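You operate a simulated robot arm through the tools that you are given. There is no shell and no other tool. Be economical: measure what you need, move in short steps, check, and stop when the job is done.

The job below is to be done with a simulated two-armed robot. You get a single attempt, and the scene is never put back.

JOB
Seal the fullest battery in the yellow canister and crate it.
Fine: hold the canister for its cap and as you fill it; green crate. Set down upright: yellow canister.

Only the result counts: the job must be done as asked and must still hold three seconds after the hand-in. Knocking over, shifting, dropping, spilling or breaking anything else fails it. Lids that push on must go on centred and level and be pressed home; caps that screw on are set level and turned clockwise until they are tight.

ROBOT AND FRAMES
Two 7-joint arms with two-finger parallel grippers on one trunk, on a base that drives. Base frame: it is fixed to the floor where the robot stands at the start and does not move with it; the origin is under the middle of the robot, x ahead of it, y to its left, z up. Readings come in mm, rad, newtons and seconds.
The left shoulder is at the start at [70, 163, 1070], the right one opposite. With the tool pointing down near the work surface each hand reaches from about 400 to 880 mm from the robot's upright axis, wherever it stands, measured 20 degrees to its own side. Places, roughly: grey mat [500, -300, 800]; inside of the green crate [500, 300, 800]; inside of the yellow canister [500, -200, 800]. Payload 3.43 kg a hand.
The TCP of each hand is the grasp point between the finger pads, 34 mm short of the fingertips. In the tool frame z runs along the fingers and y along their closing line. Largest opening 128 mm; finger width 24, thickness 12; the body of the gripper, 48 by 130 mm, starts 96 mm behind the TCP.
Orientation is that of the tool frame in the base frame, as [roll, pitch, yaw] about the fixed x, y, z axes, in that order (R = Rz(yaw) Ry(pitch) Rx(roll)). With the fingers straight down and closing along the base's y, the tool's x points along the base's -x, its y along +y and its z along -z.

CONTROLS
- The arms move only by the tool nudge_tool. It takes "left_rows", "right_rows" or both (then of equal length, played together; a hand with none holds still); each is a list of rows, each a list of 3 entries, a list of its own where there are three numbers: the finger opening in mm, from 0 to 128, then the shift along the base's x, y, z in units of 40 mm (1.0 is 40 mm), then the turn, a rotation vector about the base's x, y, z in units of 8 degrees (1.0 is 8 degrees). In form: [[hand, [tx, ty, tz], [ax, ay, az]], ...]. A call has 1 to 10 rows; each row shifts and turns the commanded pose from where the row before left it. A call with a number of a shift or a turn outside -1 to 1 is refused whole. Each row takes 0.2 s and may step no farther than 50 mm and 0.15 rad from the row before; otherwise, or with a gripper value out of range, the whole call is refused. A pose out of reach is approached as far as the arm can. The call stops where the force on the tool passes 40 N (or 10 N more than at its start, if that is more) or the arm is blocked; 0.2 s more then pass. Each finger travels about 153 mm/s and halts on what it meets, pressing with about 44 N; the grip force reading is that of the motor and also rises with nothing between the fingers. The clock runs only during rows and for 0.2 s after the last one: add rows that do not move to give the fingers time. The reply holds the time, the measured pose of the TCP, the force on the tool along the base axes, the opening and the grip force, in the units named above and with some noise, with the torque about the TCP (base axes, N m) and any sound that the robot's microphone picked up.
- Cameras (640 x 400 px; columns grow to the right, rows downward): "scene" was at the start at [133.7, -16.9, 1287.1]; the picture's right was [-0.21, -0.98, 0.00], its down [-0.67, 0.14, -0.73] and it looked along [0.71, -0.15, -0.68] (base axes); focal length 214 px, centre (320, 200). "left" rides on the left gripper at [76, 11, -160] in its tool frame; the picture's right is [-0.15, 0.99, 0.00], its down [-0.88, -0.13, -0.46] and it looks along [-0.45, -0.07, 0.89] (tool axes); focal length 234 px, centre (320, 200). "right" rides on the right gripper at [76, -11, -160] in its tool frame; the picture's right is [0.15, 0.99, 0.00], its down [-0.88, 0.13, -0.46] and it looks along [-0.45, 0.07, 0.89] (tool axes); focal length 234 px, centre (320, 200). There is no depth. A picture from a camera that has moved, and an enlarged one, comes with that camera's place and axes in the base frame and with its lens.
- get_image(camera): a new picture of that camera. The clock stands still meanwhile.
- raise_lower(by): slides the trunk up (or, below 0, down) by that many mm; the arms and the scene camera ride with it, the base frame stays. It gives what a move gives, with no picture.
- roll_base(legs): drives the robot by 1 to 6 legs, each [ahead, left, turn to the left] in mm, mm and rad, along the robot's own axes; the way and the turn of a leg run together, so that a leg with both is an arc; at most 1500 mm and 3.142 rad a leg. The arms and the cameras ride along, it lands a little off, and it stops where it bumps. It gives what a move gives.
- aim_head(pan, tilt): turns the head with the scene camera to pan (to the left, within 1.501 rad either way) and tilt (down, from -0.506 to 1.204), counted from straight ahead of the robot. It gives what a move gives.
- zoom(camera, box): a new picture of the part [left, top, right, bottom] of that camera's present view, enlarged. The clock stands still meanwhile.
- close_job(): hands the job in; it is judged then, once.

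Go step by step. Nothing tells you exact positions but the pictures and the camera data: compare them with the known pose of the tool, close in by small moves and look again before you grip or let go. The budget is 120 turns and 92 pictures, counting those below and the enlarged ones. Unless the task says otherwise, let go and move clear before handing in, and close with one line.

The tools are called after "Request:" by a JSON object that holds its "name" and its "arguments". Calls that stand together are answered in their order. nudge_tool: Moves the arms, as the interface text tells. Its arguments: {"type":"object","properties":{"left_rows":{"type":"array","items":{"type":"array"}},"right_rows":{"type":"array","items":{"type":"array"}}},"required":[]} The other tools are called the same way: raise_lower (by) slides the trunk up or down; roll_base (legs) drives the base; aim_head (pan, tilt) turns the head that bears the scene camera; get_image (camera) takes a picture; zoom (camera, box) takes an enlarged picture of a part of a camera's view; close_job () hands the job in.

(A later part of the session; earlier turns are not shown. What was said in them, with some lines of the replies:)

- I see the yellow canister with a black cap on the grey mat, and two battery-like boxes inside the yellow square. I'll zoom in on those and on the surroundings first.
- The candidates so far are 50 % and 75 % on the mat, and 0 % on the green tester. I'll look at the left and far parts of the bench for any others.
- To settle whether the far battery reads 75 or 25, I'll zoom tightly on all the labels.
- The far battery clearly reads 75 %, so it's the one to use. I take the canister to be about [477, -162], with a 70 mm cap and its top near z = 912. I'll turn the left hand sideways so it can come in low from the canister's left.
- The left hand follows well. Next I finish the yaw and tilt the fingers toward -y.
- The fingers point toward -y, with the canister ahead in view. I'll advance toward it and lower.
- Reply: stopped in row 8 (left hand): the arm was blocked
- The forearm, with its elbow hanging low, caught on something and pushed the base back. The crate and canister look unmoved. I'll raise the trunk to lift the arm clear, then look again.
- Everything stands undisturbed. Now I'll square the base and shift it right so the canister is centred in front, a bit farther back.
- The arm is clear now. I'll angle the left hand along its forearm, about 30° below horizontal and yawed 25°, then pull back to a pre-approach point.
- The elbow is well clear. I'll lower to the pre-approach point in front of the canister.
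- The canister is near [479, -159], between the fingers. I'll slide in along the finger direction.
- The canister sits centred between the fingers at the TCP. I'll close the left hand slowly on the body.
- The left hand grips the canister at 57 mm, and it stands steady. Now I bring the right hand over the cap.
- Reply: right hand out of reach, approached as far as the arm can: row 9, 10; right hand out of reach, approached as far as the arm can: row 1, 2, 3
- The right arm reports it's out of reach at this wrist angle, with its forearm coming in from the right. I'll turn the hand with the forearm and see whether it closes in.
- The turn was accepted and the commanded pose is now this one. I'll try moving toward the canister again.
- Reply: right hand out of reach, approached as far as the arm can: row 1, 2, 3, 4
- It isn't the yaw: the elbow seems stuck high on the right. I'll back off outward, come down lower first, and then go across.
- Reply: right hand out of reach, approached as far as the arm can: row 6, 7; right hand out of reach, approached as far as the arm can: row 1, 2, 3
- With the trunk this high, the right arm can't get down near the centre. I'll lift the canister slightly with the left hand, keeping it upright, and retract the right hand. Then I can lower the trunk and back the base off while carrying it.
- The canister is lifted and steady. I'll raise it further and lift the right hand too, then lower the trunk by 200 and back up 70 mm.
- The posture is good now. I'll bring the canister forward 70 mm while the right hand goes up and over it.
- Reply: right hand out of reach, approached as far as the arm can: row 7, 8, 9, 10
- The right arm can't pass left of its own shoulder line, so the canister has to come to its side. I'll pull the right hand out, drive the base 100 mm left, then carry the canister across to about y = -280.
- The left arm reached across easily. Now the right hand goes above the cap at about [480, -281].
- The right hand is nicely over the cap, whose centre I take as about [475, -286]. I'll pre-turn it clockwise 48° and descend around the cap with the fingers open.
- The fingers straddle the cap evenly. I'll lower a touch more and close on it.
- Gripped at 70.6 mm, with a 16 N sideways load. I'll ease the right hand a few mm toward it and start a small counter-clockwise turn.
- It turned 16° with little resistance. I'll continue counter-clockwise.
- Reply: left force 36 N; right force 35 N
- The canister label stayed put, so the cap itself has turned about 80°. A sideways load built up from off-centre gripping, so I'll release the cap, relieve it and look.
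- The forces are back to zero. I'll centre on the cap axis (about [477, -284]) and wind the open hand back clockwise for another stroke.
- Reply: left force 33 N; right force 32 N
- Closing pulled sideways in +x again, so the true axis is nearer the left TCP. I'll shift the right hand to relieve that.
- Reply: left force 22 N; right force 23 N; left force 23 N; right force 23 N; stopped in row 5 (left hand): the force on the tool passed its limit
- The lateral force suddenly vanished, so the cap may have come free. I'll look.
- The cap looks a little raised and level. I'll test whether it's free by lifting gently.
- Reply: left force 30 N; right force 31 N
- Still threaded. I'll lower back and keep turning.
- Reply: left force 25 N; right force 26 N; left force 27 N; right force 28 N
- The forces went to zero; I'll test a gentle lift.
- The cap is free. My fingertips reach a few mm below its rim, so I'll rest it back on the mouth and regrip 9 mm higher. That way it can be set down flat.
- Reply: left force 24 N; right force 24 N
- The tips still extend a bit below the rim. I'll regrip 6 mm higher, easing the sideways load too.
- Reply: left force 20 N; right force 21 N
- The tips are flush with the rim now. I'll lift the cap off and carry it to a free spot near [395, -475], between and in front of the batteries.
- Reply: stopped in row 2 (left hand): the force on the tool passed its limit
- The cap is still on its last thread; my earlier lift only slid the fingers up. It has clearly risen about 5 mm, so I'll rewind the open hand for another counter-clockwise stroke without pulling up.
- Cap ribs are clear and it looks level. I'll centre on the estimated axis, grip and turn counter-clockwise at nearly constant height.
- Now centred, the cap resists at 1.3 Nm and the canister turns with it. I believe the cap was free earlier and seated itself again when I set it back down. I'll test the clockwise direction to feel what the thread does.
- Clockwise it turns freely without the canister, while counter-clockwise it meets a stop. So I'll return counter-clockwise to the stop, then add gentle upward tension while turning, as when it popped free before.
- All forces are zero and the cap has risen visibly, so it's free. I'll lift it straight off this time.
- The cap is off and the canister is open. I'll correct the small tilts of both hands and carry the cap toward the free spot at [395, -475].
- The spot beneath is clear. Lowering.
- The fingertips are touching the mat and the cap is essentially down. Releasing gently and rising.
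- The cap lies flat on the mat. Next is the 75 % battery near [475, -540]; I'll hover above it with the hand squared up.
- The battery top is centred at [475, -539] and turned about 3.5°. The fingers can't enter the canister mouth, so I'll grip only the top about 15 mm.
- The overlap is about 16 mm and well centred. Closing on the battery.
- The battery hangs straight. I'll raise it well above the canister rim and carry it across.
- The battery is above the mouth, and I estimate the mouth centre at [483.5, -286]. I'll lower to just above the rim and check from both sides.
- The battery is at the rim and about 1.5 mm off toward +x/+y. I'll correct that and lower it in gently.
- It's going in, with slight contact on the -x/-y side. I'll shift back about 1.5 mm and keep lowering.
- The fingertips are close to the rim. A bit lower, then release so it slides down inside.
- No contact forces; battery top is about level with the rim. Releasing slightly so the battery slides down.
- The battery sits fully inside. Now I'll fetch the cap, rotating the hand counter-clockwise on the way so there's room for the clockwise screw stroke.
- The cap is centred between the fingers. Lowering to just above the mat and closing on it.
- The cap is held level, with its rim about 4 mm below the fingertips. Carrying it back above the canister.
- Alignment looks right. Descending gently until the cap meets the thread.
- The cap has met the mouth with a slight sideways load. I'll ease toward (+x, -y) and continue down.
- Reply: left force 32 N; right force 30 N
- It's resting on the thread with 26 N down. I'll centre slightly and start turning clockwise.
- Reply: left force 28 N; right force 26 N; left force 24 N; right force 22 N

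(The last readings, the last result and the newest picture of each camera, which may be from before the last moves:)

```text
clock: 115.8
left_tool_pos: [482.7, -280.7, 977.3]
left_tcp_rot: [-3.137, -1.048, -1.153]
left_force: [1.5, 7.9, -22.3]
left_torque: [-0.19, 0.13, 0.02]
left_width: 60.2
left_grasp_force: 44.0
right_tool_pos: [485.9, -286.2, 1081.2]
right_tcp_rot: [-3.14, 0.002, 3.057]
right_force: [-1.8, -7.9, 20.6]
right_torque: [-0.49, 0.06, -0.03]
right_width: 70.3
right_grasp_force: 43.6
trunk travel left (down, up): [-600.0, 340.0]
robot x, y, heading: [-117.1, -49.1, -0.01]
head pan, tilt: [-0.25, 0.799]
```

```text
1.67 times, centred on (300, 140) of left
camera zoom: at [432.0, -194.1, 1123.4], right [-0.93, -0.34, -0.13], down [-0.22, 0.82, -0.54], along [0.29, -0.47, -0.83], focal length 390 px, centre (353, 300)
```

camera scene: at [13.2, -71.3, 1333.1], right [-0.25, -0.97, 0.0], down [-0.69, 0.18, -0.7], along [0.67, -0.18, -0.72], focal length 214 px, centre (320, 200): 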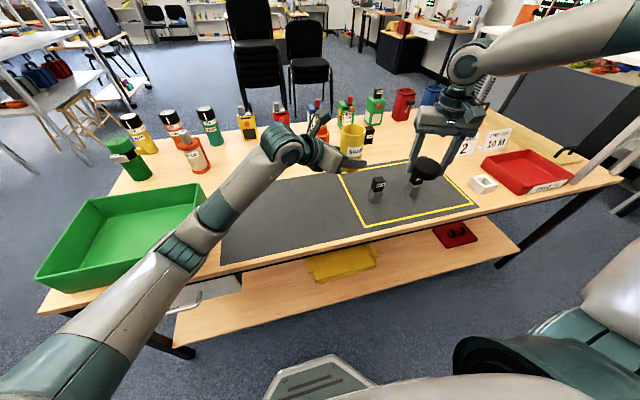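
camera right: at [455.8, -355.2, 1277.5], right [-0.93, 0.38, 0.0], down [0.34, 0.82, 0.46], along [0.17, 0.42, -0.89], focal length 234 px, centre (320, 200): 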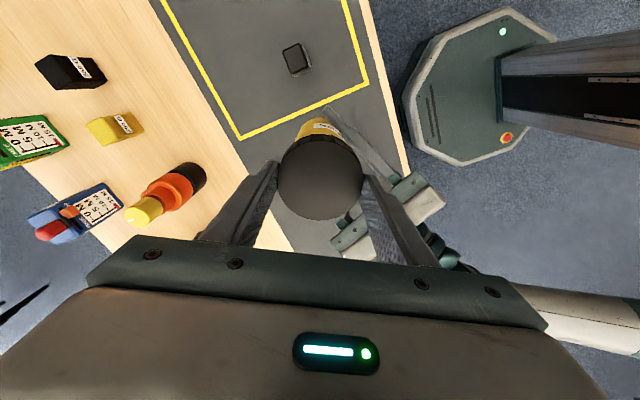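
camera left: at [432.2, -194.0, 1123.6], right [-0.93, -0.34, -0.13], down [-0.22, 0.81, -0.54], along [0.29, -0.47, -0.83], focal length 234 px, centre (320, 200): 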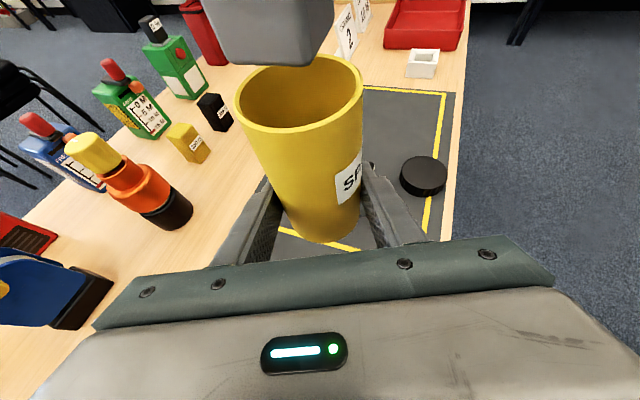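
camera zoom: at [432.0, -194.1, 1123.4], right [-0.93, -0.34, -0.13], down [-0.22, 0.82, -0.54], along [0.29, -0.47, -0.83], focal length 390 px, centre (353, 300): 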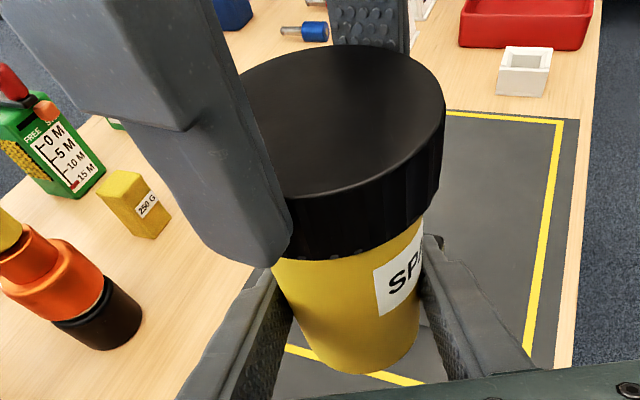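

The cap sits level and turns. Continuing clockwise, watching torque.

Request:
{"name": "nudge_tool", "arguments": {"right_rows": [[50, [0, -0.01, -0.005], [0, 0, -1]], [50, [0, 0, -0.005], [0, 0, -1]], [50, [0, 0, -0.005], [0, 0, -1]], [50, [0, 0, -0.005], [0, 0, -1]]]}}

Request:
{"name": "nudge_tool", "arguments": {"right_rows": [[50, [0, 0, -0.005], [0, 0, -1]], [50, [0, 0, -0.005], [0, 0, -1]], [50, [0, 0, -0.005], [0, 0, -1]], [50, [0, 0, -0.005], [0, 0, -1]]]}}

```text
clock: 116.8
left_tool_pos: [482.9, -281.5, 978.5]
left_tcp_rot: [-3.137, -1.05, -1.154]
left_force: [3.7, 3.2, -21.5]
left_torque: [-0.12, 0.24, 0.03]
left_width: 59.9
left_grasp_force: 43.9
right_tool_pos: [484.4, -287.2, 1080.5]
right_tcp_rot: [-3.138, 0.002, 2.501]
right_force: [-4.3, -3.0, 18.0]
right_torque: [-0.1, 0.16, 0.03]
right_width: 70.2
right_grasp_force: 44.0
trunk travel left (down, up): [-600.0, 340.0]
robot x, y, heading: [-119.4, -50.5, -0.005]
head pan, tilt: [-0.25, 0.799]
```

```text
clock: 117.8
left_tool_pos: [483.2, -281.1, 978.7]
left_tcp_rot: [-3.136, -1.051, -1.15]
left_force: [4.9, 2.0, -23.3]
left_torque: [-0.2, 0.4, 0.02]
left_width: 60.2
left_grasp_force: 44.1
right_tool_pos: [485.2, -285.2, 1079.7]
right_tcp_rot: [-3.14, 0.003, 1.942]
right_force: [-3.5, -2.0, 21.1]
right_torque: [0.1, 0.09, 0.0]
right_width: 70.2
right_grasp_force: 43.8
trunk travel left (down, up): [-600.0, 340.0]
robot x, y, heading: [-123.0, -50.7, -0.004]
head pan, tilt: [-0.25, 0.799]
```

It's threading down. I'll see how much farther this stroke can go.

Request:
{"name": "nudge_tool", "arguments": {"right_rows": [[50, [0, 0, -0.005], [0, 0, -1]], [50, [0, 0, -0.005], [0, 0, -1]], [50, [0, 0, -0.005], [0, 0, -1]], [50, [0, 0, -0.005], [0, 0, -1]]]}}

Request:
{"name": "nudge_tool", "arguments": {"right_rows": [[50, [0, 0, -0.005], [0, 0, -1]], [50, [0, 0, -0.005], [0, 0, -1]], [50, [0, 0, -0.005], [0, 0, -1]], [50, [0, 0, -0.005], [0, 0, -1]]]}}

```text
clock: 118.8
left_tool_pos: [481.8, -281.6, 977.9]
left_tcp_rot: [-3.136, -1.049, -1.154]
left_force: [4.3, 2.9, -24.7]
left_torque: [-0.14, 0.49, 0.06]
left_width: 60.0
left_grasp_force: 44.4
right_tool_pos: [484.9, -286.1, 1078.6]
right_tcp_rot: [-3.14, 0.0, 1.383]
right_force: [-3.6, -3.1, 21.1]
right_torque: [-0.06, -0.06, 0.01]
right_width: 70.4
right_grasp_force: 43.6
trunk travel left (down, up): [-600.0, 340.0]
robot x, y, heading: [-119.1, -50.5, -0.003]
head pan, tilt: [-0.25, 0.799]
```

```text
clock: 119.8
left_tool_pos: [479.2, -285.4, 984.0]
left_tcp_rot: [-3.128, -1.058, -1.168]
left_force: [1.9, -35.4, -9.5]
left_torque: [1.01, -0.53, -0.24]
left_width: 57.3
left_grasp_force: 44.2
right_tool_pos: [486.7, -308.1, 1080.6]
right_tcp_rot: [-3.129, -0.007, 0.834]
right_force: [-2.0, 35.3, 6.0]
right_torque: [2.65, 0.8, -0.02]
right_width: 71.2
right_grasp_force: 44.7
right hand out of reach, approached as far as the arm can: row 4
trunk travel left (down, up): [-600.0, 340.0]
robot x, y, heading: [-116.9, -46.5, -0.007]
head pan, tilt: [-0.25, 0.799]
```

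The last row hit the arm's reach limit and dragged sideways. Let me look before undoing it.

Request:
{"name": "get_image", "arguments": {"camera": "left"}}

Request:
{"name": "zoom", "arguments": {"camera": "scene", "box": [290, 80, 410, 180]}}

```text
16 pictures are left
camera left: at [428.0, -196.9, 1126.9], right [-0.93, -0.33, -0.13], down [-0.21, 0.81, -0.54], along [0.29, -0.48, -0.83], focal length 234 px, centre (320, 200)
```

left: 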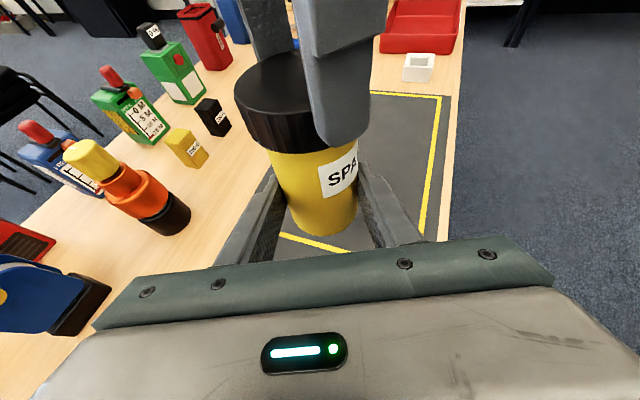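

```text
4.00 times, centred on (350, 130) of scene
camera zoom: at [11.4, -71.8, 1333.2], right [-0.25, -0.97, 0.0], down [-0.69, 0.18, -0.7], along [0.67, -0.18, -0.72], focal length 858 px, centre (200, 480)
```

zoom: 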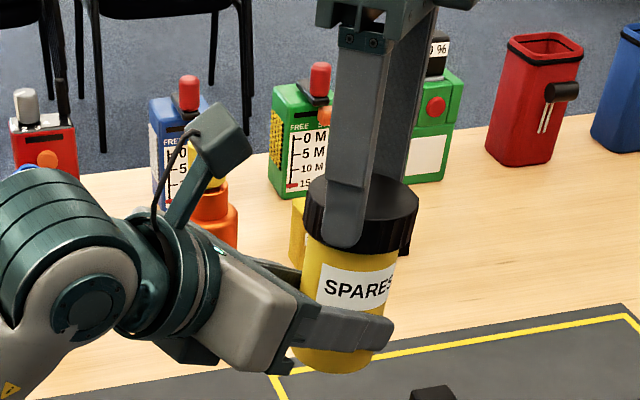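

The canister slid a little along the left fingers but is still held upright. I'll open the right hand to relieve the load.

Request:
{"name": "nudge_tool", "arguments": {"right_rows": [[78, [0, 0.1, 0], [0, 0, 0]], [90, [0, 0.1, 0], [0, 0, 0]], [96, [0, 0, 0], [0, 0, 0]], [96, [0, 0, 0.5], [0, 0, 0]], [96, [0, 0, 0.6], [0, 0, 0]], [96, [0, 0, 0.6], [0, 0, 0]], [96, [0, 0, 0], [0, 0, 0]]]}}

Request:
{"name": "get_image", "arguments": {"camera": "left"}}

Request:
{"name": "zoom", "arguments": {"camera": "scene", "box": [310, 100, 400, 180]}}

```text
clock: 121.4
left_tool_pos: [483.2, -281.4, 978.4]
left_tcp_rot: [-3.135, -1.05, -1.153]
left_force: [0.4, 0.2, -2.0]
left_torque: [0.07, 0.04, 0.03]
left_width: 56.4
left_grasp_force: 43.7
right_tool_pos: [488.5, -313.7, 1149.1]
right_tcp_rot: [-3.14, 0.002, 0.828]
right_force: [-0.4, 0.4, 0.6]
right_torque: [-0.04, -0.01, 0.0]
right_width: 96.1
right_grasp_force: 0.1
right hand out of reach, approached as far as the arm can: row 1, 2
trunk travel left (down, up): [-600.0, 340.0]
robot x, y, heading: [-118.6, -48.9, -0.007]
head pan, tilt: [-0.25, 0.799]
```

```text
14 pictures are left
camera left: at [432.2, -194.1, 1123.5], right [-0.93, -0.34, -0.13], down [-0.22, 0.81, -0.54], along [0.29, -0.47, -0.83], focal length 234 px, centre (320, 200)
```

left: 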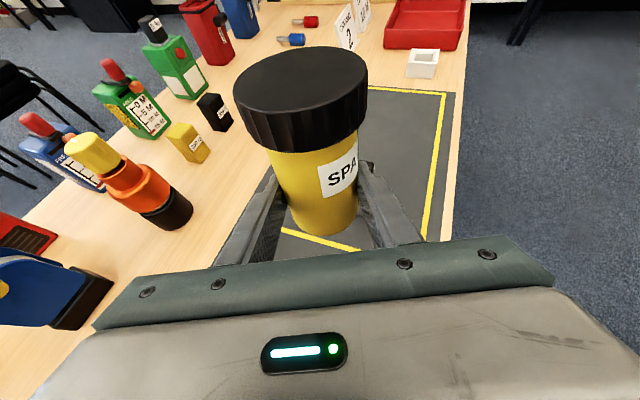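

```text
5.00 times, centred on (355, 140) of scene
camera zoom: at [12.8, -71.0, 1333.1], right [-0.25, -0.97, 0.0], down [-0.69, 0.18, -0.7], along [0.67, -0.18, -0.72], focal length 1072 px, centre (145, 500)
```

zoom: 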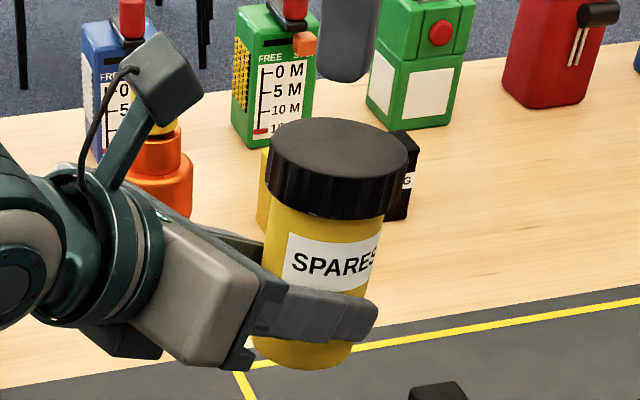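

The cap is on and level with the canister, which slid about 12 mm toward the left fingertips (axis now about [488, -292]). I'll rewind the right hand for another clockwise stroke.

Request:
{"name": "nudge_tool", "arguments": {"right_rows": [[96, [0, 0, 0], [0, 0, 1]], [96, [0, 0, 0], [0, 0, 1]], [96, [0, 0, 0], [0, 0, 1]], [96, [0, 0, 0], [0, 0, 1]], [96, [0, 0, 0], [0, 0, 1]], [96, [0, 0, 0], [0, 0, 1]], [96, [0, 0, 0], [0, 0, 1]], [96, [0, 0, 0], [0, 0, 1]], [96, [0, 0, 0], [0, 0, 1]], [96, [0, 0, 0], [0, 0, 1]]]}}

Request:
{"name": "nudge_tool", "arguments": {"right_rows": [[96, [0, 0.2, 0], [0, 0, 1]], [96, [0, 0.2, 0], [0, 0, 1]], [96, [0, 0.1, 0], [0, 0, 1]], [96, [0, 0, 0], [0, 0, 1]], [96, [0, 0, 0], [0, 0, 1]], [96, [0, 0, 0], [0, 0, 1]], [96, [0, 0, -0.4], [0, 0, 1]], [96, [0, 0, -0.4], [0, 0, 1]], [96, [0, 0, -0.4], [0, 0, 1]], [96, [0, 0, 0], [0, 0, 0]]]}}

Request:
{"name": "get_image", "arguments": {"camera": "right"}}

```text
clock: 123.6
left_tool_pos: [481.6, -281.4, 979.2]
left_tcp_rot: [-3.136, -1.049, -1.152]
left_force: [0.2, -0.2, -3.1]
left_torque: [0.05, 0.01, -0.01]
left_width: 56.5
left_grasp_force: 44.4
right_tool_pos: [488.6, -313.4, 1149.3]
right_tcp_rot: [-3.139, 0.002, 2.225]
right_force: [0.6, 0.9, -0.3]
right_torque: [0.0, -0.03, -0.01]
right_width: 96.0
right_grasp_force: 0.1
trunk travel left (down, up): [-600.0, 340.0]
robot x, y, heading: [-119.1, -49.9, -0.005]
head pan, tilt: [-0.25, 0.799]
```

```text
clock: 125.8
left_tool_pos: [483.2, -281.6, 979.3]
left_tcp_rot: [-3.136, -1.051, -1.155]
left_force: [-0.3, 1.1, -2.7]
left_torque: [0.04, 0.01, -0.03]
left_width: 56.6
left_grasp_force: 44.2
right_tool_pos: [488.1, -294.3, 1101.8]
right_tcp_rot: [3.14, 0.003, -2.802]
right_force: [0.4, -0.1, 0.2]
right_torque: [-0.02, 0.01, -0.02]
right_width: 96.1
right_grasp_force: 0.1
trunk travel left (down, up): [-600.0, 340.0]
robot x, y, heading: [-115.8, -51.5, -0.009]
head pan, tilt: [-0.25, 0.799]
```

```text
12 pictures are left
camera right: at [420.8, -329.5, 1259.8], right [-0.47, 0.88, 0.0], down [0.79, 0.42, 0.46], along [0.4, 0.21, -0.89], focal length 234 px, centre (320, 200)
```

right: 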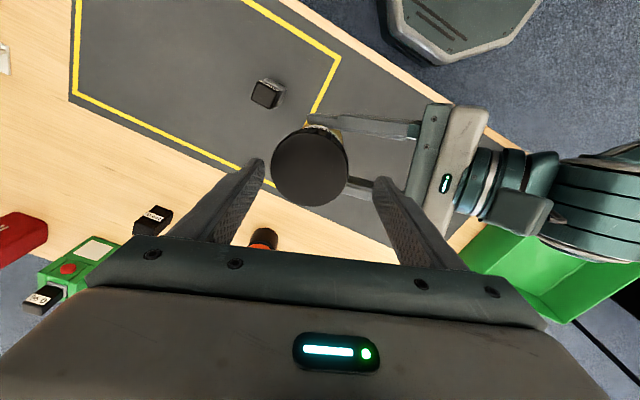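

The cap axis is more like [491, -303] now. I'll move over it, lower and grip.

Request:
{"name": "nudge_tool", "arguments": {"right_rows": [[96, [0.09, -0.21, 0], [0, 0, 0]], [96, [0, 0, -0.5], [0, 0, 0]], [96, [0, 0, -0.42], [0, 0, 0]], [84, [0, 0, 0], [0, 0, 0]], [76, [0, 0, 0], [0, 0, 0]], [70, [0, 0, 0], [0, 0, 0]], [60, [0, 0, 0], [0, 0, 0]], [50, [0, 0, 0], [0, 0, 0]]]}}

```text
clock: 127.6
left_tool_pos: [483.5, -280.5, 978.4]
left_tcp_rot: [-3.135, -1.049, -1.153]
left_force: [-0.3, 2.5, -3.0]
left_torque: [-0.41, -0.17, 0.02]
left_width: 56.4
left_grasp_force: 44.6
right_tool_pos: [492.1, -302.0, 1065.8]
right_tcp_rot: [3.14, 0.003, -2.803]
right_force: [0.8, -2.6, -0.2]
right_torque: [0.24, 0.11, -0.03]
right_width: 71.8
right_grasp_force: 43.6
trunk travel left (down, up): [-600.0, 340.0]
robot x, y, heading: [-117.7, -49.9, -0.005]
head pan, tilt: [-0.25, 0.799]
```

Well centred, with only 2.6 N sideways. Turning clockwise.

Request:
{"name": "nudge_tool", "arguments": {"right_rows": [[50, [0, 0, -0.01], [0, 0, -1]], [50, [0, 0, -0.01], [0, 0, -1]], [50, [0, 0, -0.01], [0, 0, -1]], [50, [0, 0, -0.005], [0, 0, -1]]]}}

Request:
{"name": "nudge_tool", "arguments": {"right_rows": [[50, [0, 0, -0.005], [0, 0, -1]], [50, [0, 0, -0.005], [0, 0, -1]], [50, [0, 0, -0.005], [0, 0, -1]], [50, [0, 0, -0.005], [0, 0, -1]]]}}

```text
clock: 128.6
left_tool_pos: [484.0, -281.7, 978.4]
left_tcp_rot: [-3.139, -1.049, -1.151]
left_force: [-3.4, 8.3, -6.7]
left_torque: [-0.06, -0.86, -0.08]
left_width: 56.6
left_grasp_force: 44.1
right_tool_pos: [492.8, -301.4, 1063.4]
right_tcp_rot: [-3.141, 0.002, 2.919]
right_force: [2.3, -8.1, 5.0]
right_torque: [-0.45, 0.66, 0.07]
right_width: 71.4
right_grasp_force: 44.2
trunk travel left (down, up): [-600.0, 340.0]
robot x, y, heading: [-118.1, -50.1, -0.005]
head pan, tilt: [-0.25, 0.799]
```

```text
clock: 129.6
left_tool_pos: [484.5, -281.3, 978.6]
left_tcp_rot: [-3.14, -1.05, -1.149]
left_force: [3.3, 12.5, -12.6]
left_torque: [-0.63, 0.34, -1.33]
left_width: 56.7
left_grasp_force: 44.0
right_tool_pos: [491.4, -301.7, 1061.4]
right_tcp_rot: [-3.139, 0.003, 2.363]
right_force: [-3.3, -12.0, 9.0]
right_torque: [-0.2, 0.08, 1.51]
right_width: 70.8
right_grasp_force: 43.4
trunk travel left (down, up): [-600.0, 340.0]
robot x, y, heading: [-120.0, -48.0, -0.006]
head pan, tilt: [-0.25, 0.799]
```

The torque rose to 1.5 Nm, so the cap appears tight. I'll confirm with one small further turn and a look.

Request:
{"name": "nudge_tool", "arguments": {"right_rows": [[50, [0, 0.02, -0.01], [0, 0, -1]], [50, [0, 0, 0], [0, 0, -1]]]}}

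Request:
{"name": "get_image", "arguments": {"camera": "left"}}

```text
clock: 130.2
left_tool_pos: [482.4, -281.8, 980.3]
left_tcp_rot: [-3.137, -1.05, -1.151]
left_force: [8.9, 2.6, -9.5]
left_torque: [0.09, 0.16, -1.07]
left_width: 59.7
left_grasp_force: 43.8
right_tool_pos: [491.3, -299.3, 1061.6]
right_tcp_rot: [-3.136, 0.001, 2.084]
right_force: [-8.8, -2.0, 7.3]
right_torque: [-0.15, 0.64, 1.22]
right_width: 70.3
right_grasp_force: 44.3
trunk travel left (down, up): [-600.0, 340.0]
robot x, y, heading: [-120.3, -49.0, -0.004]
head pan, tilt: [-0.25, 0.799]
```

```text
11 pictures are left
camera left: at [432.3, -194.1, 1123.9], right [-0.93, -0.34, -0.13], down [-0.22, 0.81, -0.54], along [0.29, -0.47, -0.83], focal length 234 px, centre (320, 200)
```

left: 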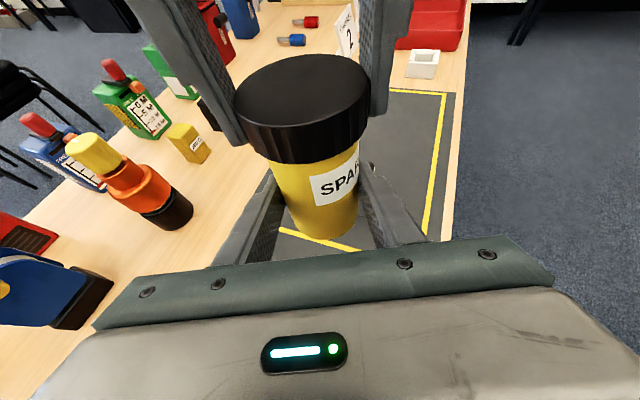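

The canister now turns together with the cap, so it's tight. With the right hand holding the cap, I'll regrip the body more deeply with the left hand.

Request:
{"name": "nudge_tool", "arguments": {"left_rows": [[64, [0, 0, 0], [0, 0, 0]], [76, [0, 0, 0], [0, 0, 0]], [84, [0, 0, 0], [0, 0, 0]], [84, [0.1, -0.22, 0], [0, 0, 0]], [84, [0.1, -0.22, 0], [0, 0, 0]], [74, [0, 0, 0], [0, 0, 0]], [64, [0, 0, 0], [0, 0, 0]], [56, [0, 0, 0], [0, 0, 0]], [46, [0, 0, 0], [0, 0, 0]], [40, [0, 0, 0], [0, 0, 0]]]}}

Request:
{"name": "get_image", "arguments": {"camera": "left"}}

```text
clock: 132.4
left_tool_pos: [491.2, -298.2, 978.7]
left_tcp_rot: [-3.135, -1.051, -1.153]
left_force: [1.6, -0.6, 0.0]
left_torque: [0.02, 0.1, -0.11]
left_width: 59.5
left_grasp_force: 43.6
right_tool_pos: [492.2, -300.6, 1062.0]
right_tcp_rot: [-3.14, 0.0, 2.084]
right_force: [-2.6, -0.4, -2.2]
right_torque: [-0.04, 0.07, 0.13]
right_width: 70.0
right_grasp_force: 43.8
trunk travel left (down, up): [-600.0, 340.0]
robot x, y, heading: [-118.5, -53.1, -0.005]
head pan, tilt: [-0.25, 0.799]
```

```text
10 pictures are left
camera left: at [440.4, -211.0, 1123.6], right [-0.93, -0.34, -0.13], down [-0.22, 0.81, -0.54], along [0.29, -0.47, -0.83], focal length 234 px, centre (320, 200)
```

left: 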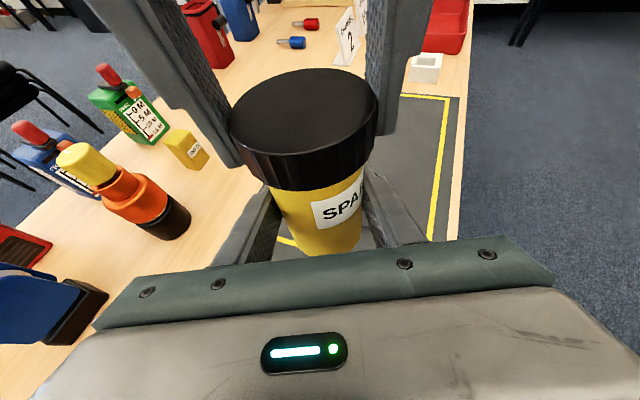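

Good regrip. A final clockwise tightening nudge, then I'll release the cap and raise the right hand.

Request:
{"name": "nudge_tool", "arguments": {"right_rows": [[50, [0, 0, 0], [0, 0, -1]], [50, [0, 0, 0], [0, 0, -0.5]]]}}

Request:
{"name": "nudge_tool", "arguments": {"right_rows": [[76, [0, 0, 0], [0, 0, 0]], [88, [0, 0, 0], [0, 0, 0]], [96, [0, 0, 0], [0, 0, 0]], [96, [0, 0, 0.5], [0, 0, 0]], [96, [0, 0, 0.8], [0, 0, 0]], [96, [0, 0, 0.9], [0, 0, 0]], [96, [0, -0.8, 0.4], [0, 0, 0.5]], [96, [0, -1, 0], [0, 0, 1]], [96, [0, -1, 0], [0, 0, 1]], [96, [0, -1, 0], [0, 0, 1]]]}}

Request:
{"name": "get_image", "arguments": {"camera": "scene"}}

```text
clock: 133.0
left_tool_pos: [491.2, -298.2, 979.7]
left_tcp_rot: [-3.134, -1.049, -1.155]
left_force: [0.1, 10.4, 1.5]
left_torque: [-0.33, -0.72, -1.62]
left_width: 61.3
left_grasp_force: 43.8
right_tool_pos: [492.1, -302.6, 1060.7]
right_tcp_rot: [-3.139, 0.002, 1.873]
right_force: [0.7, -10.7, -4.3]
right_torque: [-0.56, 0.59, 1.64]
right_width: 70.3
right_grasp_force: 43.4
trunk travel left (down, up): [-600.0, 340.0]
robot x, y, heading: [-118.8, -49.5, -0.003]
head pan, tilt: [-0.25, 0.799]
```

```text
clock: 135.2
left_tool_pos: [492.0, -299.3, 979.5]
left_tcp_rot: [-3.133, -1.051, -1.155]
left_force: [0.1, -1.0, -1.0]
left_torque: [-0.03, 0.01, 0.01]
left_width: 61.2
left_grasp_force: 43.5
right_tool_pos: [492.5, -457.3, 1167.0]
right_tcp_rot: [-3.141, 0.001, 2.365]
right_force: [-0.9, -0.3, -0.4]
right_torque: [0.01, 0.0, -0.01]
right_width: 95.9
right_grasp_force: 0.0
trunk travel left (down, up): [-600.0, 340.0]
robot x, y, heading: [-114.7, -48.6, -0.008]
head pan, tilt: [-0.25, 0.799]
```

```text
9 pictures are left
camera scene: at [12.5, -72.5, 1333.1], right [-0.25, -0.97, 0.0], down [-0.69, 0.18, -0.7], along [0.67, -0.18, -0.72], focal length 214 px, centre (320, 200)
```

scene: 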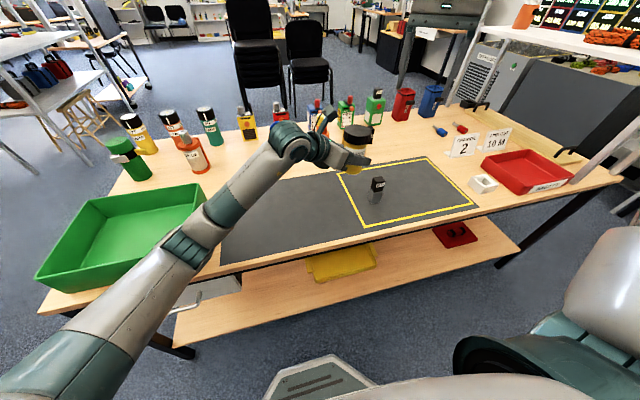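

Tight at 1.64 Nm. Next I raise the trunk by 200 so the left forearm comes from above, then carry the canister over to the green crate.

Request:
{"name": "raise_lower", "arguments": {"by": 200}}

Request:
{"name": "nudge_tool", "arguments": {"left_rows": [[40, [0, 0.5, 0], [0, 0, 0]], [40, [0, 0.9, 0], [0, 0, 0]], [40, [0, 0.95, 0], [0, 0, 0]], [40, [0, 0.95, 0], [0, 0, 0]], [40, [0, 0.95, 0], [0, 0, 0]], [40, [0, 0.95, 0], [0, 0, 0]], [40, [0, 0.95, 0], [0, 0, 0]], [40, [0, 0.95, 0], [0, 0, 0]], [40, [0, 0.95, 0], [0, 0, 0]], [40, [0, 0.95, 0], [0, 0, 0]]]}}

Request:
{"name": "nudge_tool", "arguments": {"left_rows": [[40, [0, 0.95, 0], [0, 0, 0]], [40, [0, 0.95, 0], [0, 0, 0]], [40, [0, 0.95, 0], [0, 0, 0]], [40, [0, 0.85, 0], [0, 0, 0]], [40, [0, 0.35, 0], [0, 0, 0]], [40, [0, 0, 0], [0, 0, 0]]]}}

Request:
{"name": "get_image", "arguments": {"camera": "scene"}}

```text
clock: 137.4
left_tool_pos: [491.5, -298.4, 1177.5]
left_tcp_rot: [-3.137, -1.049, -1.153]
left_force: [-0.8, 0.3, -1.7]
left_torque: [0.02, 0.03, -0.01]
left_width: 61.2
left_grasp_force: 44.1
right_tool_pos: [491.1, -455.1, 1366.6]
right_tcp_rot: [-3.14, 0.001, 2.362]
right_force: [0.2, 0.3, -0.3]
right_torque: [-0.01, -0.02, 0.01]
right_width: 96.1
right_grasp_force: 0.1
trunk travel left (down, up): [-800.0, 140.0]
robot x, y, heading: [-117.2, -46.2, -0.007]
head pan, tilt: [-0.25, 0.799]
```

```text
clock: 139.6
left_tool_pos: [491.9, 62.0, 1178.8]
left_tcp_rot: [-3.139, -1.052, -1.155]
left_force: [0.0, -0.7, -2.5]
left_torque: [0.0, -0.02, 0.04]
left_width: 61.1
left_grasp_force: 43.5
right_tool_pos: [490.9, -454.0, 1368.4]
right_tcp_rot: [-3.139, 0.004, 2.365]
right_force: [-0.5, -0.5, 0.8]
right_torque: [-0.03, -0.01, -0.03]
right_width: 96.0
right_grasp_force: 0.1
trunk travel left (down, up): [-800.0, 140.0]
robot x, y, heading: [-119.5, -51.5, -0.01]
head pan, tilt: [-0.25, 0.799]
```

```text
clock: 141.0
left_tool_pos: [491.1, 225.3, 1179.6]
left_tcp_rot: [-3.139, -1.049, -1.153]
left_force: [-1.3, -0.5, -2.4]
left_torque: [0.03, -0.01, 0.01]
left_width: 60.8
left_grasp_force: 43.6
right_tool_pos: [492.8, -455.3, 1368.9]
right_tcp_rot: [-3.139, 0.002, 2.365]
right_force: [0.6, -0.3, -0.5]
right_torque: [-0.03, 0.04, 0.03]
right_width: 96.1
right_grasp_force: 0.1
trunk travel left (down, up): [-800.0, 140.0]
robot x, y, heading: [-119.3, -52.8, -0.005]
head pan, tilt: [-0.25, 0.799]
```

```text
8 pictures are left
camera scene: at [13.1, -71.2, 1533.1], right [-0.25, -0.97, 0.0], down [-0.69, 0.18, -0.7], along [0.67, -0.18, -0.72], focal length 214 px, centre (320, 200)
```

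scene: 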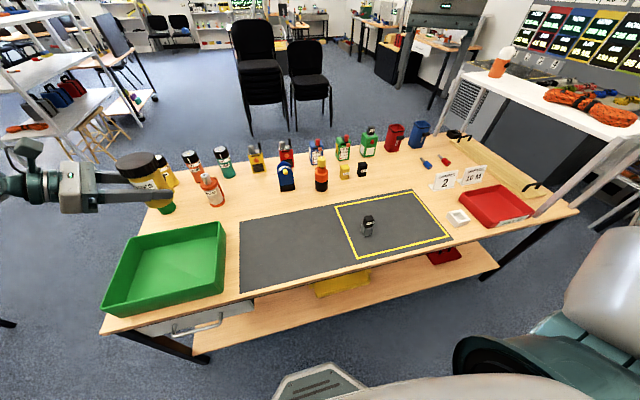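

The crate spans roughly x 350–630, y 162–500. I'll shift to y = 260 and lower inside it, stopping above the floor.

Request:
{"name": "nudge_tool", "arguments": {"left_rows": [[40, [0, 0.5, 0], [0, 0, 0]], [40, [0, 0.4, -0.5], [0, 0, 0]], [40, [0, 0, -0.9], [0, 0, 0]], [40, [0, 0, -0.9], [0, 0, 0]], [40, [0, 0, -0.9], [0, 0, 0]], [40, [0, 0, -0.9], [0, 0, 0]], [40, [0, 0, -0.9], [0, 0, 0]], [40, [0, 0, 0], [0, 0, 0]]]}}

Request:
{"name": "get_image", "arguments": {"camera": "scene"}}

```text
clock: 142.8
left_tool_pos: [491.5, 259.5, 979.3]
left_tcp_rot: [-3.135, -1.049, -1.153]
left_force: [-0.6, 0.0, -3.1]
left_torque: [0.01, -0.04, 0.0]
left_width: 60.8
left_grasp_force: 43.9
right_tool_pos: [492.0, -453.9, 1367.3]
right_tcp_rot: [-3.14, 0.002, 2.363]
right_force: [-0.3, 0.0, -0.3]
right_torque: [-0.02, -0.02, 0.02]
right_width: 96.0
right_grasp_force: 0.1
trunk travel left (down, up): [-800.0, 140.0]
robot x, y, heading: [-116.5, -50.3, -0.007]
head pan, tilt: [-0.25, 0.799]
```

```text
7 pictures are left
camera scene: at [12.5, -70.7, 1533.1], right [-0.25, -0.97, 0.0], down [-0.69, 0.18, -0.7], along [0.67, -0.18, -0.72], focal length 214 px, centre (320, 200)
```

scene: 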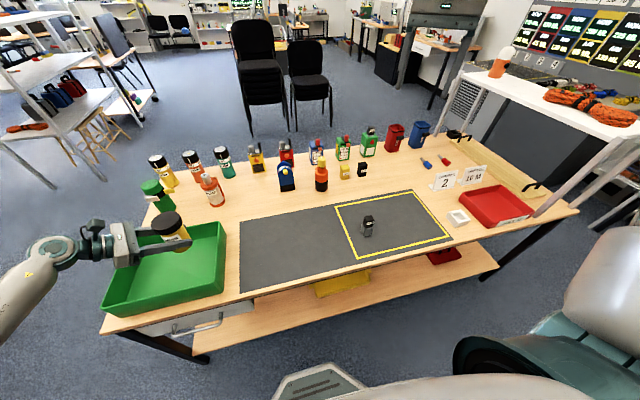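

The forearm would pass near the crate's front wall, so I'll raise the trunk to its limit to tip it steeper. I'll also shift the canister toward the crate's right side, then lower partway and look.

Request:
{"name": "raise_lower", "arguments": {"by": 138}}

Request:
{"name": "nudge_tool", "arguments": {"left_rows": [[40, [0.3, -0.3, -0.5], [0, 0, 0]], [40, [0.3, -0.3, -0.8], [0, 0, 0]], [40, [0.2, 0, -0.9], [0, 0, 0]], [40, [0, 0, -0.9], [0, 0, 0]], [40, [0, 0, -0.9], [0, 0, 0]], [40, [0, 0, -0.9], [0, 0, 0]], [40, [0, 0, 0], [0, 0, 0]]]}}

Request:
{"name": "aim_head", "arguments": {"pan": 0.4, "tilt": 0.95}}

Request:
{"name": "get_image", "arguments": {"camera": "scene"}}

```text
clock: 144.4
left_tool_pos: [490.7, 259.0, 1117.6]
left_tcp_rot: [-3.136, -1.051, -1.153]
left_force: [-0.6, 0.3, -2.4]
left_torque: [-0.01, 0.0, 0.0]
left_width: 60.8
left_grasp_force: 43.8
right_tool_pos: [492.2, -453.9, 1505.7]
right_tcp_rot: [-3.141, 0.002, 2.364]
right_force: [-0.6, 0.5, -0.1]
right_torque: [0.0, 0.01, 0.03]
right_width: 96.0
right_grasp_force: 0.0
trunk travel left (down, up): [-938.0, 2.0]
robot x, y, heading: [-116.9, -51.2, -0.009]
head pan, tilt: [-0.25, 0.799]
```

```text
clock: 146.0
left_tool_pos: [522.9, 235.1, 920.9]
left_tcp_rot: [-3.137, -1.05, -1.153]
left_force: [-0.1, 1.0, -2.3]
left_torque: [-0.01, -0.01, 0.01]
left_width: 61.2
left_grasp_force: 44.3
right_tool_pos: [491.5, -454.6, 1506.7]
right_tcp_rot: [-3.14, 0.002, 2.363]
right_force: [0.2, 0.1, -0.1]
right_torque: [-0.03, -0.01, 0.01]
right_width: 96.0
right_grasp_force: 0.1
trunk travel left (down, up): [-938.0, 2.0]
robot x, y, heading: [-117.6, -53.2, -0.004]
head pan, tilt: [-0.25, 0.799]
```

```text
clock: 147.1
left_tool_pos: [523.4, 236.6, 920.0]
left_tcp_rot: [-3.137, -1.05, -1.155]
left_force: [0.7, -0.5, -2.9]
left_torque: [-0.01, 0.0, -0.02]
left_width: 60.7
left_grasp_force: 43.9
right_tool_pos: [491.1, -454.9, 1506.0]
right_tcp_rot: [-3.139, 0.001, 2.363]
right_force: [-1.1, 0.2, 0.5]
right_torque: [0.01, -0.02, -0.02]
right_width: 96.0
right_grasp_force: 0.1
trunk travel left (down, up): [-938.0, 2.0]
robot x, y, heading: [-115.5, -51.1, -0.007]
head pan, tilt: [0.4, 0.949]
```

```text
6 pictures are left
camera scene: at [2.1, -22.3, 1659.6], right [0.38, -0.92, 0.0], down [-0.75, -0.31, -0.58], along [0.54, 0.22, -0.81], focal length 214 px, centre (320, 200)
```

scene: 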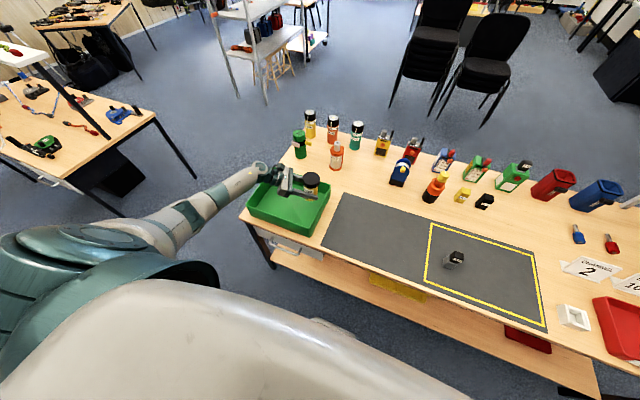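

Request:
{"name": "zoom", "arguments": {"camera": "scene", "box": [220, 130, 350, 250]}}

```text
3.33 times, centred on (285, 190) of scene
camera zoom: at [2.1, -22.3, 1659.6], right [0.38, -0.92, 0.0], down [-0.75, -0.31, -0.58], along [0.54, 0.22, -0.81], focal length 715 px, centre (437, 233)
```

zoom: 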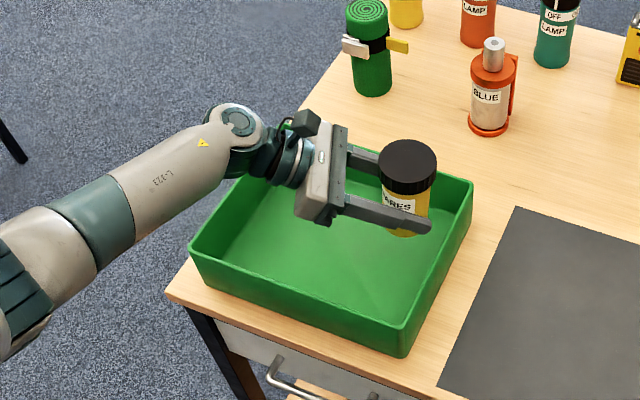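

The forearm passes above the crate with room, and the canister is inside its outline. Lowering to just above the floor.

Request:
{"name": "nudge_tool", "arguments": {"left_rows": [[40, [0, 0, -0.7], [0, 0, 0]], [40, [0, 0, -0.6], [0, 0, 0]], [40, [0, 0, -0.4], [0, 0, 0]], [40, [0, 0, -0.2], [0, 0, 0]], [40, [0, 0, 0], [0, 0, 0]]]}}

Request:
{"name": "nudge_tool", "arguments": {"left_rows": [[40, [0, 0, -0.12], [0, 0, 0]], [40, [0, 0, 0], [0, 0, 0]]]}}

```text
clock: 148.2
left_tool_pos: [524.3, 235.8, 845.8]
left_tcp_rot: [-3.137, -1.051, -1.153]
left_force: [0.4, 0.1, -2.7]
left_torque: [-0.01, -0.01, 0.0]
left_width: 61.0
left_grasp_force: 44.3
right_tool_pos: [491.2, -453.4, 1505.4]
right_tcp_rot: [-3.141, 0.003, 2.365]
right_force: [0.7, 0.9, 0.1]
right_torque: [0.02, -0.01, -0.01]
right_width: 96.2
right_grasp_force: 0.0
trunk travel left (down, up): [-938.0, 2.0]
robot x, y, heading: [-117.5, -54.1, -0.01]
head pan, tilt: [0.4, 0.949]
```

```text
clock: 148.8
left_tool_pos: [522.6, 237.2, 841.9]
left_tcp_rot: [-3.138, -1.052, -1.154]
left_force: [0.2, 0.0, -3.3]
left_torque: [0.02, -0.02, 0.0]
left_width: 61.0
left_grasp_force: 43.4
right_tool_pos: [492.1, -455.2, 1505.0]
right_tcp_rot: [-3.139, 0.001, 2.363]
right_force: [-0.9, 0.1, 0.5]
right_torque: [-0.04, -0.03, 0.04]
right_width: 96.3
right_grasp_force: 0.0
trunk travel left (down, up): [-938.0, 2.0]
robot x, y, heading: [-116.5, -49.3, -0.003]
head pan, tilt: [0.4, 0.949]
```

Request:
{"name": "nudge_tool", "arguments": {"left_rows": [[40, [0, 0, -0.1], [0, 0, 0]], [40, [0, 0, -0.05], [0, 0, 0]], [40, [0, 0, 0], [0, 0, 0]]]}}

Request:
{"name": "nudge_tool", "arguments": {"left_rows": [[40, [0, 0, -0.06], [0, 0, 0]], [40, [0, 0, 0], [0, 0, 0]]]}}

```text
clock: 149.7
left_tool_pos: [522.7, 236.2, 836.0]
left_tcp_rot: [-3.137, -1.052, -1.152]
left_force: [-0.7, 0.2, -2.7]
left_torque: [-0.01, 0.01, -0.01]
left_width: 61.0
left_grasp_force: 44.5
right_tool_pos: [491.6, -454.3, 1505.1]
right_tcp_rot: [-3.141, 0.0, 2.364]
right_force: [0.2, -0.4, 0.3]
right_torque: [-0.01, 0.01, 0.02]
right_width: 96.2
right_grasp_force: 0.1
trunk travel left (down, up): [-938.0, 2.0]
robot x, y, heading: [-115.7, -48.2, -0.008]
head pan, tilt: [0.4, 0.949]
```

```text
clock: 150.2
left_tool_pos: [522.9, 236.2, 835.0]
left_tcp_rot: [-3.131, -1.052, -1.157]
left_force: [1.1, 0.5, 8.7]
left_torque: [-0.17, -0.14, 0.04]
left_width: 60.9
left_grasp_force: 44.1
right_tool_pos: [491.6, -454.0, 1506.1]
right_tcp_rot: [-3.141, 0.003, 2.363]
right_force: [-1.4, -0.5, 0.6]
right_torque: [-0.03, 0.01, 0.02]
right_width: 96.0
right_grasp_force: 0.0
trunk travel left (down, up): [-938.0, 2.0]
robot x, y, heading: [-121.1, -50.9, -0.005]
head pan, tilt: [0.4, 0.949]
```

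Floor contact (about 11 N). I'll check uprightness before letting go.

Request:
{"name": "zoom", "arguments": {"camera": "scene", "box": [260, 150, 340, 220]}}

Request:
{"name": "get_image", "arguments": {"camera": "left"}}

```text
5.71 times, centred on (300, 185) of scene
camera zoom: at [0.7, -22.4, 1659.8], right [0.38, -0.92, 0.0], down [-0.75, -0.31, -0.58], along [0.54, 0.22, -0.81], focal length 1226 px, centre (434, 286)
```

zoom: 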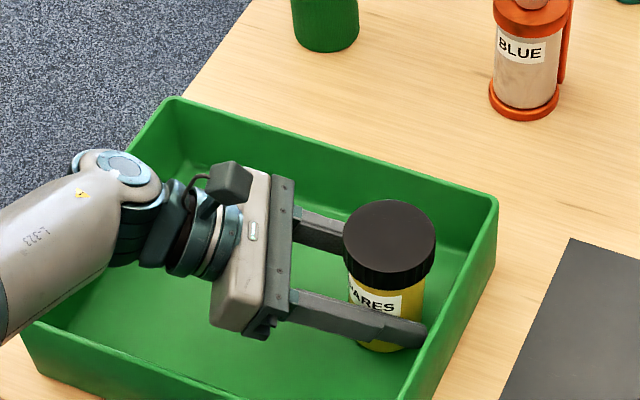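

```text
3 pictures are left
camera left: at [471.9, 323.3, 979.4], right [-0.93, -0.34, -0.13], down [-0.22, 0.81, -0.54], along [0.29, -0.47, -0.83], focal length 234 px, centre (320, 200)
```

left: 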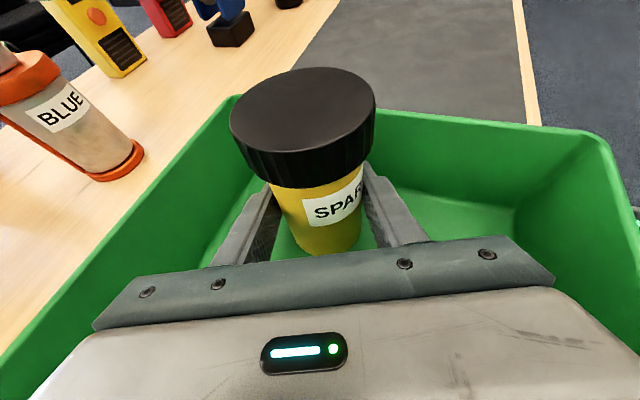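

It stands upright on the crate floor. Releasing gently, then backing out along the finger direction.

Request:
{"name": "nudge_tool", "arguments": {"left_rows": [[63, [0, 0, 0], [0, 0, 0]], [68, [0, 0, 0], [0, 0, 0]], [76, [0, 0, 0], [0, 0, 0]], [90, [0, 0, 0], [0, 0, 0]], [96, [0, 0, 0], [0, 0, 0]]]}}

Request:
{"name": "nudge_tool", "arguments": {"left_rows": [[96, [-0.15, 0.33, 0.22], [0, 0, 0]], [96, [-0.3, 0.65, 0.45], [0, 0, 0]], [96, [-0.3, 0.65, 0.5], [0, 0, 0]], [96, [-0.3, 0.6, 0.6], [0, 0, 0]], [96, [0, 0.3, 0.9], [0, 0, 0]], [96, [0, 0, 0.9], [0, 0, 0]], [96, [0, 0, 0.9], [0, 0, 0]], [96, [0, 0, 0], [0, 0, 0]]]}}

Request:
{"name": "get_image", "arguments": {"camera": "scene"}}

```text
clock: 151.4
left_tool_pos: [523.2, 237.6, 833.6]
left_tcp_rot: [-3.134, -1.05, -1.153]
left_force: [1.5, 1.9, -0.6]
left_torque: [-0.01, 0.01, 0.02]
left_width: 94.7
left_grasp_force: 0.1
right_tool_pos: [492.4, -453.7, 1505.4]
right_tcp_rot: [3.141, 0.002, 2.364]
right_force: [0.0, 0.2, 0.2]
right_torque: [0.02, -0.03, 0.0]
right_width: 96.0
right_grasp_force: 0.1
trunk travel left (down, up): [-938.0, 2.0]
robot x, y, heading: [-117.5, -47.0, -0.006]
head pan, tilt: [0.4, 0.949]
```

```text
clock: 153.2
left_tool_pos: [480.4, 339.3, 1012.6]
left_tcp_rot: [-3.137, -1.05, -1.152]
left_force: [0.4, 0.3, -1.0]
left_torque: [-0.01, 0.01, -0.03]
left_width: 95.9
left_grasp_force: 0.1
right_tool_pos: [492.5, -454.9, 1505.3]
right_tcp_rot: [-3.141, 0.001, 2.363]
right_force: [0.0, -1.2, -0.1]
right_torque: [0.03, 0.01, 0.02]
right_width: 96.1
right_grasp_force: 0.0
trunk travel left (down, up): [-938.0, 2.0]
robot x, y, heading: [-122.0, -48.1, -0.003]
head pan, tilt: [0.4, 0.949]
```

```text
2 pictures are left
camera scene: at [1.8, -22.2, 1659.6], right [0.38, -0.92, 0.0], down [-0.75, -0.31, -0.58], along [0.54, 0.22, -0.81], focal length 214 px, centre (320, 200)
```

scene: 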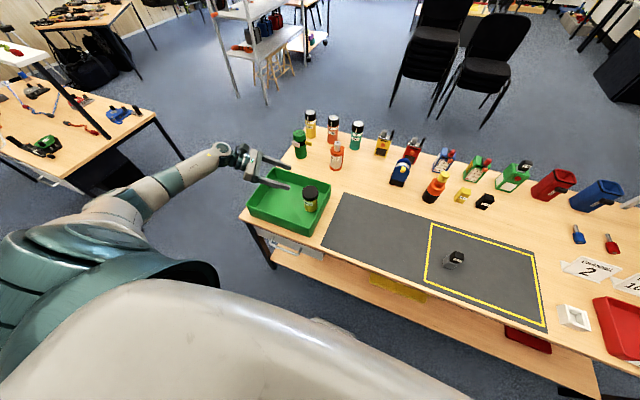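

The canister stands alone in the crate and everything else looks undisturbed. One close check before handing in.

Request:
{"name": "zoom", "arguments": {"camera": "scene", "box": [270, 160, 340, 220]}}

```text
6.67 times, centred on (305, 190) of scene
camera zoom: at [1.8, -22.2, 1659.6], right [0.38, -0.92, 0.0], down [-0.75, -0.31, -0.58], along [0.54, 0.22, -0.81], focal length 1430 px, centre (420, 267)
```

zoom: 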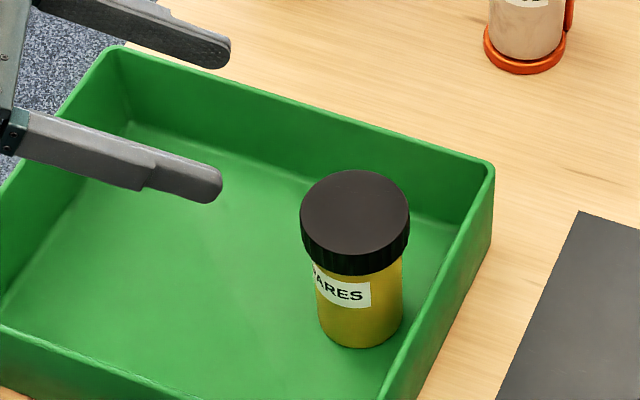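

The canister stands upright in the green crate with its cap level, and both hands are clear. Handing in.

Request:
{"name": "close_job", "arguments": {}}

```text
The job is handed in.
```

The 75 % battery, the fullest of those I could see, is sealed in the yellow canister with the cap screwed tight, and the canister stands upright in the green crate.
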